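You operate a simulated robot arm through the tools that you are given. There is no shell and no other tool. Be economical: measure what you need, move in short steps, check, and stop when the job is done.

Carry out the task below with a simulated robot arm. There is one attempt and no reset: what you move stays moved.

TASK
Put the grey block mould from the top of the blue-marked table on the brown folder.
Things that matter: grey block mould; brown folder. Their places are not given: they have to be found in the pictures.

The check looks at the end state, three seconds after you hand in, the way a careful person would. Anything else that was tipped, shoved, dropped, spilled or broken makes it a failure.

THE ROBOT
A 7-joint arm with a two-finger parallel gripper, fixed in place. Base frame: the origin is at the foot of the arm, x ahead of it, y to its left, z up; the work surface is at about z = 0. Readings come in m, degrees, newtons and seconds.
With the tool pointing down near the work surface it reaches from about 0.22 to 0.58 m from the base axis. Its first joint turns from -66.0 to 66.0 degrees. Payload 2.5 kg.
Tool frame: the origin (TCP) lies between the finger pads and is the grasp point; the fingertips stand 0.023 m ahead of it; z points along the fingers, y is the line along which they close. The gripper opens to 0.094 m. The fingers are 0.038 m wide and 0.01 m thick; the gripper's body (0.054 by 0.096 m) begins 0.039 m behind the TCP.
Orientation is that of the tool frame in the base frame, as a unit quaternion [w, x, y, z]. With the fingers straight down and closing along the base's y, the tool's x points along the base's -x, its y along +y and its z along -z.

THE INTERFACE
- The arm moves only by the tool play_rows. Its argument "moves" is a list of rows, each an object of numbers (a shift or turn left out is 0, a gripper value left out holds the last): "x", "y", "z": the shift along the tool's x, y, z in m; "wx", "wy", "wz": the turn, a rotation vector about the tool's x, y, z in degrees. In form: [{"x": .., "y": .., "z": .., "wx": .., "wy": .., "wz": ..}, ...]. A call has 1 to 8 rows; each row is the pose to reach, as a shift and turn from the pose commanded when the call began, along the tool's axes at that moment. "grip" is the opening, from 0 (shut) to 1 (fully open), set as the call begins (left out, the last holds). A row lasts 0.2 s, in which the tool goes at most 0.05 m and 8.6 degrees; a call with a longer step from one row to the next is refused whole, and so is a gripper value outside its range. Where a pose cannot be reached the arm comes as near as it can. A force on the tool above 40 N (or 10 N above the force at the start of the call, whichever is more), or a blocked arm, ends the call early, and 0.2 s more pass. The fingers move at their own pace (about 0.108 m/s each) and stop on an object; they squeeze with about 42 N. The grip force told is the motor's: it shows also when the fingers shut on nothing. Time passes only in rows, and 0.2 s behind the last, so rows that repeat a pose let the fingers close. It gives the time, the measured TCP pose, the force on the tool (base axes), the opening and the grip force at its end, in the units of the frame above (readings bear some noise).
- Cameras (640 x 400 px; columns grow to the right, rows downward): "scene" is fixed at [0.1004, -0.4075, 0.5217]; the picture's right is [0.88, -0.48, 0.00], its down [-0.33, -0.60, -0.73] and it looks along [0.35, 0.64, -0.68] (base axes); focal length 310 px, centre (320, 200). "wrist" rides on the gripper at [-0.039, 0, -0.044] in the tool frame; the picture's right is [0.00, -1.00, 0.00], its down [0.97, 0.00, -0.24] and it looks along [0.24, 0.00, 0.97] (tool axes); focal length 218 px, centre (320, 200).
- camera(camera): a new picture of that camera. It takes no simulated time.
- point_at(camera, pixels): for up to 12 pixels [column, row] of the newest picture of that camera ("zoom" is the newest enlarged one), the place [x, y, z] in the base frame of the surface seen there, good to about 0.003 m, but the place of the scene camera against the robot may be out by one fixed shift of up to 0.018 m in any direction. It takes no simulated time.
- inspect(camera, box): a new picture of the part [left, top, right, bottom] of that camera's present view, enlarged. It takes no simulated time.
- sign_off(): hands the job in; it is judged then, once.

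Work in short steps. Measure before you move; look again where a grasp or a placing could have gone wrong, and mend it. You have 60 turns and 26 pictures in all, those below and enlarged ones among them. Open the gripper and draw the arm clear of the work before you hand the job in, unless the task says otherwise; then end with one line.

The tools are called after ">>>" by a JSON object that holds its "op" and its "data". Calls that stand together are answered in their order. play_rows: Moves the arm, as the interface text tells. Its arguments: {"type":"object","properties":{"moves":{"type":"array","items":{"type":"object","properties":{"x":{"type":"number"},"y":{"type":"number"},"z":{"type":"number"},"wx":{"type":"number"},"wy":{"type":"number"},"wz":{"type":"number"}}}},"grip":{"type":"number"}},"required":["moves"]} The other tools are called the same way: camera (camera) takes a picture; point_at (camera, pixels) gives the place of the surface under pixels of a picture; inspect (camera, box) takes an enlarged picture of a part of a camera's view; sign_off () hands the job in.

At the start:

```text
time: 0.0
tcp_pos: [0.4391, -0.0809, 0.2786]
tcp_rot: [0.0, 0.0, 1.0, 0.0]
ft_force: [0.2, -0.1, 0.3]
gripper_width: 0.0939
grip_force: 0.1
```

scene: 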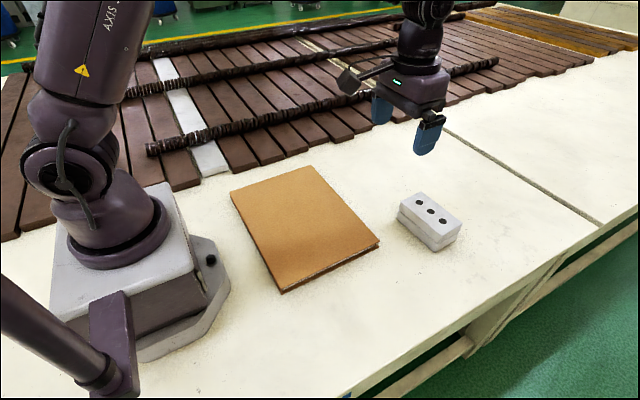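
wrist: 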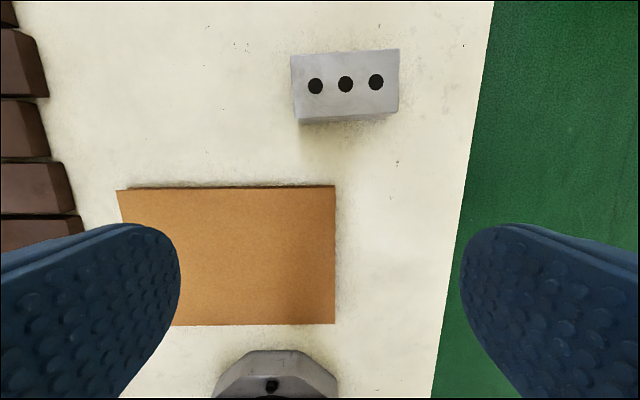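

The grey mould shows at scene about (430,220) and wrist (345,85), the folder at scene (300,225). I take an enlarged look and measure points with the wrist camera.

>>> {"op": "inspect", "data": {"camera": "scene", "box": [220, 150, 480, 310]}}

>>> {"op": "point_at", "data": {"camera": "wrist", "pixels": [[293, 58], [397, 52], [397, 110], [297, 115], [345, 95], [300, 122], [120, 192], [333, 188], [333, 320], [240, 255], [400, 150], [430, 80]]}}

>>> {"op": "point_at", "data": {"camera": "scene", "pixels": [[422, 194], [461, 219], [438, 235], [401, 208], [430, 216], [436, 249], [235, 194], [312, 168], [378, 242], [282, 290], [305, 225], [400, 270]]}}

```text
2.46 times, centred on (350, 230) of scene
```

zoom: 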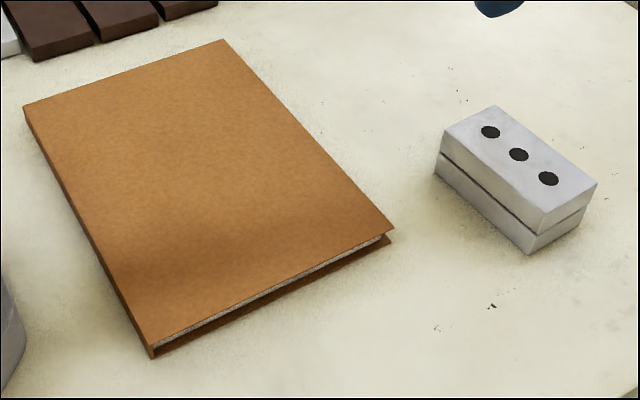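

```text
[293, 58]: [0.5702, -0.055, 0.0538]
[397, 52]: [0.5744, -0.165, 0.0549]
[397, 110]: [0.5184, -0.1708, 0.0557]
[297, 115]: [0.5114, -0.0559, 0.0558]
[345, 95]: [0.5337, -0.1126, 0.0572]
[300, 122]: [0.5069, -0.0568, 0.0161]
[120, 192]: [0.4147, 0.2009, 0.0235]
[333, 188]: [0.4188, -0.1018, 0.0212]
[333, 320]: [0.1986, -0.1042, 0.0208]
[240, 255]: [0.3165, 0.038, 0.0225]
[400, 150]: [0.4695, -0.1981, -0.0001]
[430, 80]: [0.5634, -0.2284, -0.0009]
```

```text
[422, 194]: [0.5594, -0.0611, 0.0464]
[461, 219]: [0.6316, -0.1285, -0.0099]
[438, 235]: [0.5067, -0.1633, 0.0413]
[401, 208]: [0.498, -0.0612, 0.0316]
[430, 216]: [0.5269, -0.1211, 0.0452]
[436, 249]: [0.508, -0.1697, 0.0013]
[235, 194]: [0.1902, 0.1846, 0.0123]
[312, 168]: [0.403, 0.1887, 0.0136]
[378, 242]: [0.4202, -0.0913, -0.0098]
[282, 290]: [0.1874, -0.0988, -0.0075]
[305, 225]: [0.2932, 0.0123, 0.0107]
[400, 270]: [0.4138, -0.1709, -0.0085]
```

The mould spans x 0.513–0.573, y −0.055 to −0.170, top z 0.055, with its long side along y turned about 3°. It has to be gripped across x. I go above it while turning the tool about half of 87°.

>>> {"op": "play_rows", "data": {"grip": 1, "moves": [{"x": -0.017, "y": -0.005, "z": 0.02, "wz": 7.2}, {"x": -0.034, "y": -0.01, "z": 0.04, "wz": 14.4}, {"x": -0.051, "y": -0.016, "z": 0.06, "wz": 21.6}, {"x": -0.068, "y": -0.021, "z": 0.08, "wz": 28.8}, {"x": -0.085, "y": -0.026, "z": 0.1, "wz": 36.0}, {"x": -0.104, "y": -0.031, "z": 0.12, "wz": 43.6}, {"x": -0.104, "y": -0.031, "z": 0.12, "wz": 43.6}]}}

>>> {"op": "play_rows", "data": {"moves": [{"wz": 7.3}, {"wz": 14.6}, {"wz": 21.9}, {"wz": 29.2}, {"wz": 36.5}, {"wz": 43.6}, {"wz": 43.6}]}}

>>> {"op": "camera", "data": {"camera": "wrist"}}

```text
time: 1.6
tcp_pos: [0.5428, -0.1123, 0.1584]
tcp_rot: [0.0, 0.371, 0.928, 0.0]
ft_force: [-0.1, -0.3, -0.2]
gripper_width: 0.094
grip_force: 0.1
```

```text
time: 3.2
tcp_pos: [0.5439, -0.1132, 0.1586]
tcp_rot: [0.0, 0.69, 0.724, -0.001]
ft_force: [-0.7, -1.1, -0.5]
gripper_width: 0.094
grip_force: 0.1
```

```text
22 pictures are left
```

wrist: 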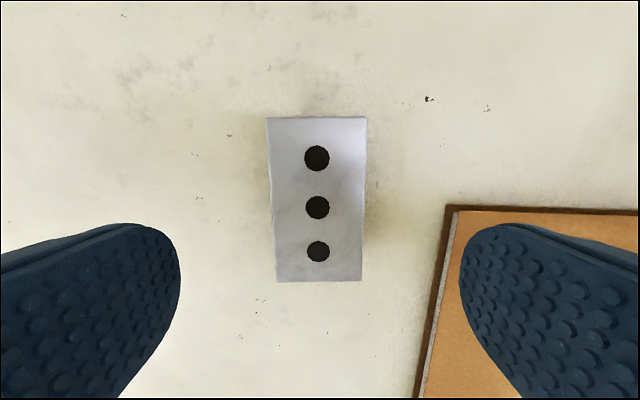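

The tool is above the mould, which is centred at about column 318 and lies straight. I measure its corners from here.

>>> {"op": "point_at", "data": {"camera": "wrist", "pixels": [[270, 120], [364, 120], [360, 277], [278, 277], [317, 225], [446, 215], [460, 215], [418, 395], [436, 340]]}}

```text
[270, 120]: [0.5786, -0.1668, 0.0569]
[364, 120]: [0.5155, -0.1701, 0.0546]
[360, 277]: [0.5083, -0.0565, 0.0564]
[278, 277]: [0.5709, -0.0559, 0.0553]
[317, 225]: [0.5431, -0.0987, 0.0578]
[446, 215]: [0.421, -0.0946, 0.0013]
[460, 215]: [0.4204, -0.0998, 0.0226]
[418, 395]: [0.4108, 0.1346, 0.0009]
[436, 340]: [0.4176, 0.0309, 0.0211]
```

The centre is (0.543, −0.112) with yaw about 3.8°, so the tool is well placed. I go down 0.130 m to z ≈ 0.029, so that the pads span both halves.

>>> {"op": "play_rows", "data": {"moves": [{"z": 0.03, "wz": -1}, {"z": 0.06, "wz": -1}, {"z": 0.085, "wz": -1}, {"z": 0.105, "wz": -1}, {"z": 0.12, "wz": -1}, {"z": 0.13, "wz": -1}, {"z": 0.13, "wz": -1}]}}

```text
time: 4.8
tcp_pos: [0.5444, -0.1124, 0.0278]
tcp_rot: [0.0, 0.683, 0.73, 0.0]
ft_force: [0.3, -0.3, 0.9]
gripper_width: 0.0937
grip_force: 0.0
```

The descent met no contact and z is 0.028. I close the gripper.

>>> {"op": "play_rows", "data": {"grip": 0, "moves": [{"z": 0}, {"z": 0}, {"z": 0}, {"z": 0}]}}

```text
time: 5.8
tcp_pos: [0.5449, -0.1123, 0.028]
tcp_rot: [0.0, 0.683, 0.73, 0.001]
ft_force: [0.1, 1.6, -1.1]
gripper_width: 0.0659
grip_force: 41.9
```

The fingers stopped at 0.066 m with 42 N of force, so the mould is held. I lift slowly and look.

>>> {"op": "play_rows", "data": {"moves": [{"z": -0.01}, {"z": -0.03}, {"z": -0.055}, {"z": -0.08}, {"z": -0.1}, {"z": -0.1}]}}

>>> {"op": "inspect", "data": {"camera": "scene", "box": [220, 70, 540, 270]}}

```text
time: 7.2
tcp_pos: [0.543, -0.1132, 0.1286]
tcp_rot: [0.0, 0.683, 0.73, 0.0]
ft_force: [-0.9, 0.6, 0.5]
gripper_width: 0.0002
grip_force: 42.1
```

```text
2.00 times, centred on (380, 170) of scene
```

zoom: 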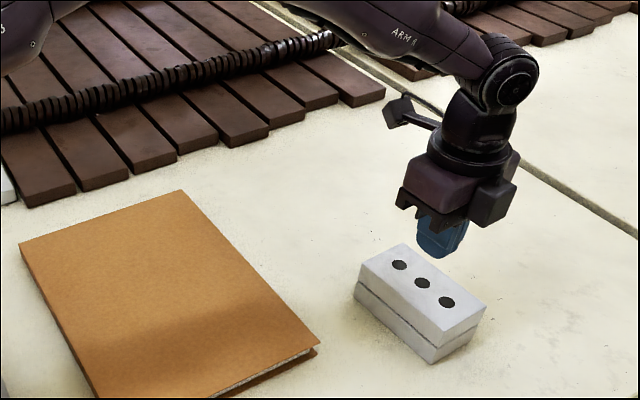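

The gripper is shut on nothing (width 0.0002): the mould slipped out and is still standing on the table. I look more closely at its shape and measure its sides.

>>> {"op": "inspect", "data": {"camera": "scene", "box": [385, 180, 475, 260]}}

>>> {"op": "camera", "data": {"camera": "wrist"}}

```text
5.00 times, centred on (430, 220) of scene
```

zoom: 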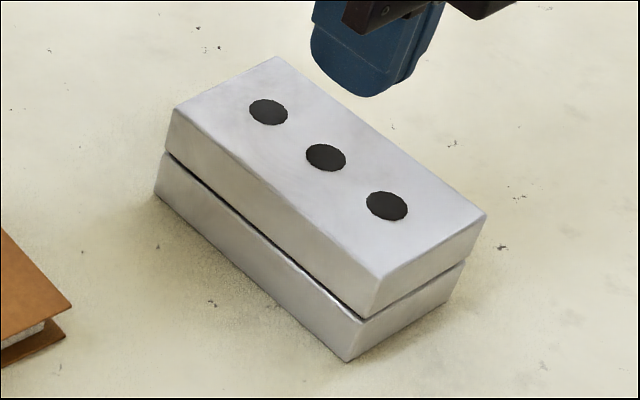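

```text
19 pictures are left
```

wrist: 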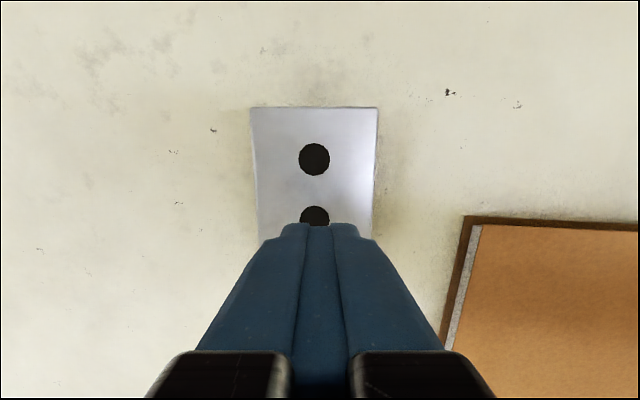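

The mould stands upright, not visibly moved, with a seam at mid-height. I measure points down its side faces to find any taper and the present position.

>>> {"op": "point_at", "data": {"camera": "zoom", "pixels": [[220, 150], [215, 175], [208, 195], [200, 225], [310, 225], [305, 250], [295, 275], [285, 300], [400, 300], [385, 330], [460, 250], [440, 290]]}}

>>> {"op": "point_at", "data": {"camera": "wrist", "pixels": [[253, 112], [375, 112], [370, 225], [260, 225], [313, 130]]}}

```text
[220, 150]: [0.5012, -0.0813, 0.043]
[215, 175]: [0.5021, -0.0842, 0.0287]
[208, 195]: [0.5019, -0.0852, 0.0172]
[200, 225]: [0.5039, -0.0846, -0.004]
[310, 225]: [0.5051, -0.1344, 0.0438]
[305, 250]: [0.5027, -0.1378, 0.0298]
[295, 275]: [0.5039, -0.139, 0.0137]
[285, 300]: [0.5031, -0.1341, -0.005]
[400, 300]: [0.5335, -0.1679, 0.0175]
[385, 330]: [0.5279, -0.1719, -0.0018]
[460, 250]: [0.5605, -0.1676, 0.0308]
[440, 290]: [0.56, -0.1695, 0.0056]
```

```text
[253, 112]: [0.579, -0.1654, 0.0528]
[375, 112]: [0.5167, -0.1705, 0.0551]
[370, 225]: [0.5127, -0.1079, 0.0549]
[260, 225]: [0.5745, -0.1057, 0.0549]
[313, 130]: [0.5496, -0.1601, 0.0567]
```

The sides are vertical and the mould hasn't moved, so it slipped through the pads. I open, go back down and grip again, then lift very slowly and watch the force.

>>> {"op": "play_rows", "data": {"grip": 1, "moves": [{"z": 0}, {"z": 0}, {"z": 0}, {"z": 0.03}, {"z": 0.06}, {"z": 0.08}, {"z": 0.1}, {"z": 0.1}]}}

>>> {"op": "play_rows", "data": {"grip": 0, "moves": [{"z": 0}, {"z": 0}, {"z": 0}, {"z": 0}, {"z": 0}, {"z": 0}]}}

>>> {"op": "play_rows", "data": {"moves": [{"z": -0.001}, {"z": -0.002}, {"z": -0.003}, {"z": -0.004}, {"z": -0.005}, {"z": -0.006}, {"z": -0.006}]}}

>>> {"op": "inspect", "data": {"camera": "scene", "box": [385, 180, 475, 260]}}

```text
time: 9.0
tcp_pos: [0.544, -0.1117, 0.0289]
tcp_rot: [0.0, 0.683, 0.731, -0.001]
ft_force: [0.1, 0.1, -0.1]
gripper_width: 0.0941
grip_force: 0.0
```

```text
time: 10.4
tcp_pos: [0.5431, -0.112, 0.0296]
tcp_rot: [0.0, 0.683, 0.73, 0.0]
ft_force: [0.6, 0.6, 0.3]
gripper_width: 0.066
grip_force: 42.1
```

```text
time: 12.0
tcp_pos: [0.5432, -0.1123, 0.0343]
tcp_rot: [0.0, 0.683, 0.73, 0.0]
ft_force: [0.6, 0.0, -7.3]
gripper_width: 0.0659
grip_force: 42.1
```

```text
5.00 times, centred on (430, 220) of scene
```

zoom: 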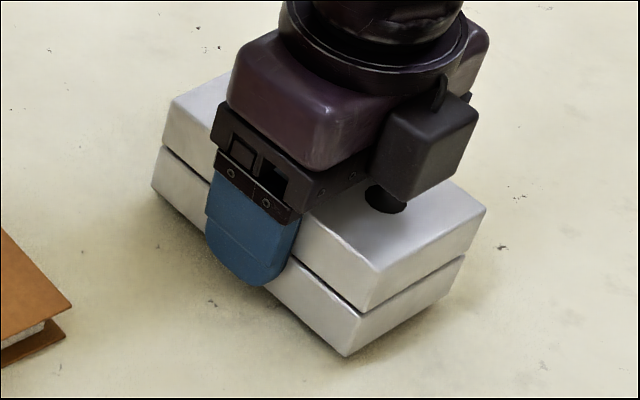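

The tool is carrying about 7 N and the mould seems raised only a millimetre or two. I hold still briefly to see whether it creeps.

>>> {"op": "play_rows", "data": {"moves": [{"z": 0}, {"z": 0}, {"z": 0}]}}

>>> {"op": "play_rows", "data": {"moves": [{"z": -0.001}, {"z": -0.002}, {"z": -0.003}, {"z": -0.004}, {"z": -0.005}, {"z": -0.006}, {"z": -0.007}, {"z": -0.008}]}}

>>> {"op": "inspect", "data": {"camera": "scene", "box": [385, 180, 475, 260]}}

```text
time: 12.8
tcp_pos: [0.5441, -0.1122, 0.0351]
tcp_rot: [0.001, 0.684, 0.73, 0.0]
ft_force: [0.2, 0.0, -7.5]
gripper_width: 0.066
grip_force: 41.9
```

```text
time: 14.6
tcp_pos: [0.5424, -0.1119, 0.0426]
tcp_rot: [-0.001, 0.683, 0.731, 0.0]
ft_force: [0.2, 0.0, -7.7]
gripper_width: 0.066
grip_force: 42.5
```

```text
5.00 times, centred on (430, 220) of scene
```

zoom: 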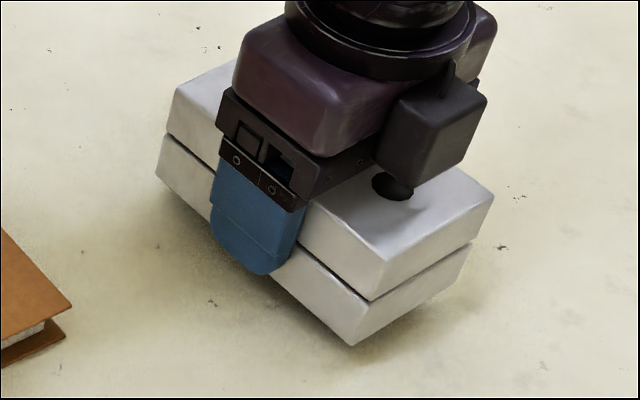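

It is lifted now: the tool carries a steady 7.6 N and the mould's position in the pads is unchanged. A gentle lift holds, so I keep going up at about 5 mm per row.

>>> {"op": "play_rows", "data": {"moves": [{"z": -0.002}, {"z": -0.005}, {"z": -0.01}, {"z": -0.015}, {"z": -0.02}, {"z": -0.025}, {"z": -0.028}, {"z": -0.03}]}}

>>> {"op": "inspect", "data": {"camera": "scene", "box": [385, 170, 475, 250]}}

```text
time: 16.4
tcp_pos: [0.5434, -0.114, 0.0727]
tcp_rot: [0.0, 0.683, 0.73, 0.001]
ft_force: [-0.2, 0.1, -7.9]
gripper_width: 0.0657
grip_force: 41.8
```

```text
5.00 times, centred on (430, 210) of scene
```

zoom: 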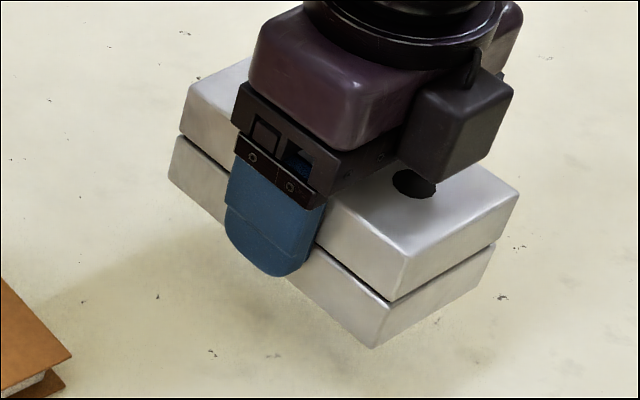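

It is still held at z = 0.073. I measure the top and bottom edges of the mould to see how far it has slipped, before moving sideways.

>>> {"op": "point_at", "data": {"camera": "zoom", "pixels": [[355, 325], [345, 305], [400, 240], [460, 210], [200, 85], [185, 180], [275, 260]]}}

```text
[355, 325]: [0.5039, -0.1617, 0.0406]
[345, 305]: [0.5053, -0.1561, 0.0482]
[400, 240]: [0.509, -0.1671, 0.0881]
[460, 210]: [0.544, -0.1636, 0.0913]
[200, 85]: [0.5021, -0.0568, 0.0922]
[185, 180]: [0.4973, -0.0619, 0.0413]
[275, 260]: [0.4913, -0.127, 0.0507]
```

There has been no slip: the bottom is at about 0.045 and the folder top at 0.022. I carry it gently toward (0.33, 0.03) with smooth ramps, rising 10 mm more on the first leg.

>>> {"op": "play_rows", "data": {"moves": [{"x": 0.0019, "y": -0.0024, "z": -0.001}, {"x": 0.0062, "y": -0.0078, "z": -0.002}, {"x": 0.0131, "y": -0.0165, "z": -0.004}, {"x": 0.0199, "y": -0.0251, "z": -0.006}, {"x": 0.0267, "y": -0.0337, "z": -0.008}, {"x": 0.0336, "y": -0.0423, "z": -0.009}, {"x": 0.0379, "y": -0.0478, "z": -0.01}, {"x": 0.0398, "y": -0.0502, "z": -0.01}]}}

```text
time: 18.2
tcp_pos: [0.49, -0.0771, 0.0832]
tcp_rot: [0.001, 0.683, 0.73, 0.0]
ft_force: [-0.5, 0.1, -7.3]
gripper_width: 0.0658
grip_force: 42.6
```

The mould is still held (7.3 N, width 0.066). I continue with two more legs.

>>> {"op": "play_rows", "data": {"moves": [{"x": 0.0019, "y": -0.0024}, {"x": 0.0062, "y": -0.0078}, {"x": 0.0131, "y": -0.0165}, {"x": 0.0199, "y": -0.0251}, {"x": 0.0267, "y": -0.0337}, {"x": 0.0336, "y": -0.0423}, {"x": 0.0379, "y": -0.0478}, {"x": 0.0398, "y": -0.0502}]}}

>>> {"op": "play_rows", "data": {"moves": [{"x": 0.0019, "y": -0.0024}, {"x": 0.0062, "y": -0.0078}, {"x": 0.0131, "y": -0.0165}, {"x": 0.0199, "y": -0.0251}, {"x": 0.0267, "y": -0.0337}, {"x": 0.0336, "y": -0.0423}, {"x": 0.0379, "y": -0.0478}, {"x": 0.0398, "y": -0.0502}]}}

>>> {"op": "play_rows", "data": {"moves": [{"x": 0.0019, "y": -0.0024}, {"x": 0.0062, "y": -0.0078}, {"x": 0.0131, "y": -0.0165}, {"x": 0.0199, "y": -0.0251}, {"x": 0.0267, "y": -0.0337}, {"x": 0.0336, "y": -0.0423}, {"x": 0.0379, "y": -0.0478}, {"x": 0.0398, "y": -0.0502}]}}

>>> {"op": "camera", "data": {"camera": "scene"}}

```text
time: 20.0
tcp_pos: [0.4376, -0.0405, 0.083]
tcp_rot: [0.0, 0.683, 0.73, 0.0]
ft_force: [-0.8, -0.6, -7.6]
gripper_width: 0.066
grip_force: 41.9
```

```text
time: 21.8
tcp_pos: [0.3842, -0.0035, 0.0822]
tcp_rot: [0.0, 0.683, 0.73, 0.0]
ft_force: [-0.5, -0.2, -7.0]
gripper_width: 0.0659
grip_force: 42.3
```

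```text
time: 23.6
tcp_pos: [0.3321, 0.0343, 0.0822]
tcp_rot: [0.0, 0.684, 0.73, 0.0]
ft_force: [-0.5, 0.0, -7.3]
gripper_width: 0.0661
grip_force: 42.0
```

```text
15 pictures are left
```

scene: 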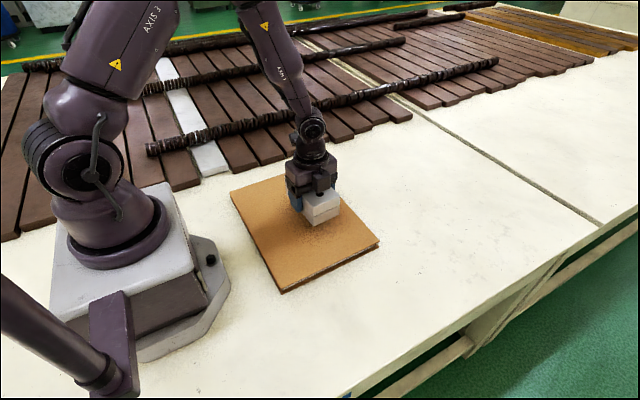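

The mould hangs above the folder's middle, at scene (320,207). Its bottom is about 0.031 m above the cover, so I lower most of that gently.

>>> {"op": "play_rows", "data": {"moves": [{"z": 0.002}, {"z": 0.006}, {"z": 0.011}, {"z": 0.016}, {"z": 0.021}, {"z": 0.024}, {"z": 0.026}, {"z": 0.026}]}}

>>> {"op": "play_rows", "data": {"moves": [{"z": 0.001}, {"z": 0.002}, {"z": 0.003}, {"z": 0.003}]}}

```text
time: 25.4
tcp_pos: [0.3317, 0.0336, 0.0563]
tcp_rot: [0.0, 0.683, 0.73, 0.0]
ft_force: [-0.2, 0.0, -6.9]
gripper_width: 0.0656
grip_force: 41.5
```

```text
time: 26.4
tcp_pos: [0.3336, 0.0321, 0.0534]
tcp_rot: [0.0, 0.683, 0.731, 0.0]
ft_force: [-0.3, -0.7, -7.9]
gripper_width: 0.0659
grip_force: 41.8
```

The full weight (7.9 N) is still on the tool, so there is no contact yet. I lower 1 mm at a time.

>>> {"op": "play_rows", "data": {"moves": [{"z": 0.001}, {"z": 0.002}, {"z": 0.002}]}}

>>> {"op": "inspect", "data": {"camera": "scene", "box": [270, 160, 370, 250]}}

```text
time: 27.2
tcp_pos: [0.3333, 0.0331, 0.0503]
tcp_rot: [0.0, 0.684, 0.73, 0.001]
ft_force: [-0.4, 0.8, -7.6]
gripper_width: 0.0658
grip_force: 42.4
```

```text
4.44 times, centred on (320, 205) of scene
```

zoom: 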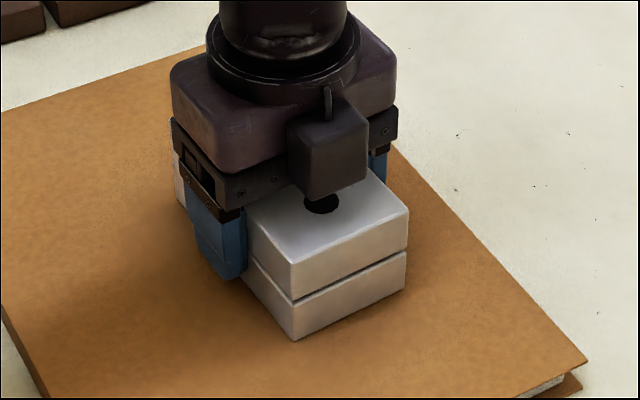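

The mould is very close to the cover but still fully carried. I lower two more millimetres and then one.

>>> {"op": "play_rows", "data": {"moves": [{"z": 0.0005}, {"z": 0.001}, {"z": 0.001}]}}

>>> {"op": "play_rows", "data": {"moves": [{"z": 0.0005}, {"z": 0.001}, {"z": 0.001}]}}

```text
time: 28.0
tcp_pos: [0.3323, 0.0325, 0.0509]
tcp_rot: [0.0, 0.684, 0.73, 0.0]
ft_force: [-7.7, 1.4, 26.2]
gripper_width: 0.0657
grip_force: 41.8
```

```text
time: 28.8
tcp_pos: [0.3318, 0.0327, 0.049]
tcp_rot: [0.001, 0.683, 0.73, 0.001]
ft_force: [-2.4, 2.6, 27.6]
gripper_width: 0.0659
grip_force: 42.4
```

The mould is now in contact and pressing (+27 N). I ease up 1 mm and then open the gripper.

>>> {"op": "play_rows", "data": {"moves": [{"z": -0.0005}, {"z": -0.001}, {"z": -0.001}]}}

>>> {"op": "play_rows", "data": {"grip": 1, "moves": [{"z": 0}, {"z": 0}, {"z": 0}, {"z": 0}]}}

>>> {"op": "play_rows", "data": {"moves": [{"z": -0.01}, {"z": -0.03}, {"z": -0.06}, {"z": -0.1}, {"z": -0.14}, {"z": -0.17}, {"z": -0.18}, {"z": -0.18}]}}

>>> {"op": "camera", "data": {"camera": "scene"}}

>>> {"op": "camera", "data": {"camera": "wrist"}}

```text
time: 29.6
tcp_pos: [0.333, 0.0325, 0.0491]
tcp_rot: [0.001, 0.684, 0.729, -0.001]
ft_force: [2.5, -0.4, 0.0]
gripper_width: 0.0661
grip_force: 41.6
```

```text
time: 30.6
tcp_pos: [0.3329, 0.0321, 0.0489]
tcp_rot: [-0.001, 0.683, 0.73, 0.0]
ft_force: [0.4, -0.3, -0.7]
gripper_width: 0.0938
grip_force: 0.1
```

```text
time: 32.4
tcp_pos: [0.3319, 0.0315, 0.2301]
tcp_rot: [0.0, 0.683, 0.731, 0.001]
ft_force: [0.4, 0.4, 0.0]
gripper_width: 0.0941
grip_force: 0.1
```

```text
13 pictures are left
```

scene: 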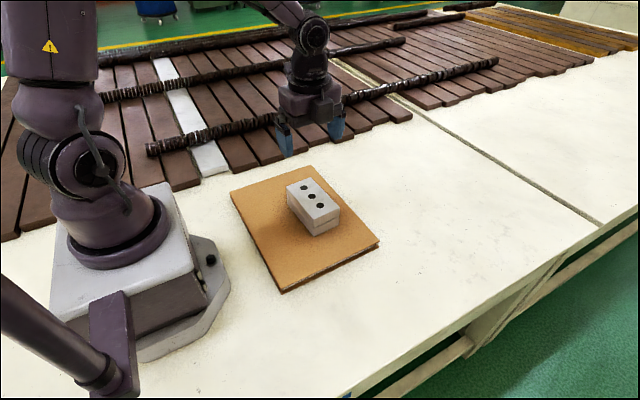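

```text
12 pictures are left
```

wrist: 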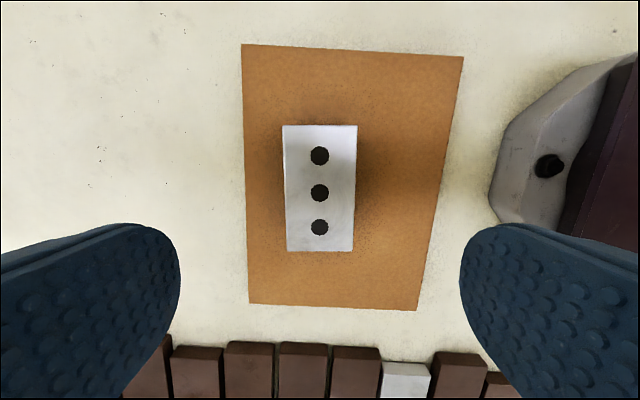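

The mould sits flat and whole inside the folder's edges. The folder is unmoved, the gripper is open and the arm is clear, so I hand in.

>>> {"op": "sign_off", "data": {}}

```text
The job is handed in.
```

The grey block mould is lying flat on the brown folder; it slipped from the gripper on the first lift and stayed standing on the table, and a slower second lift carried it across.
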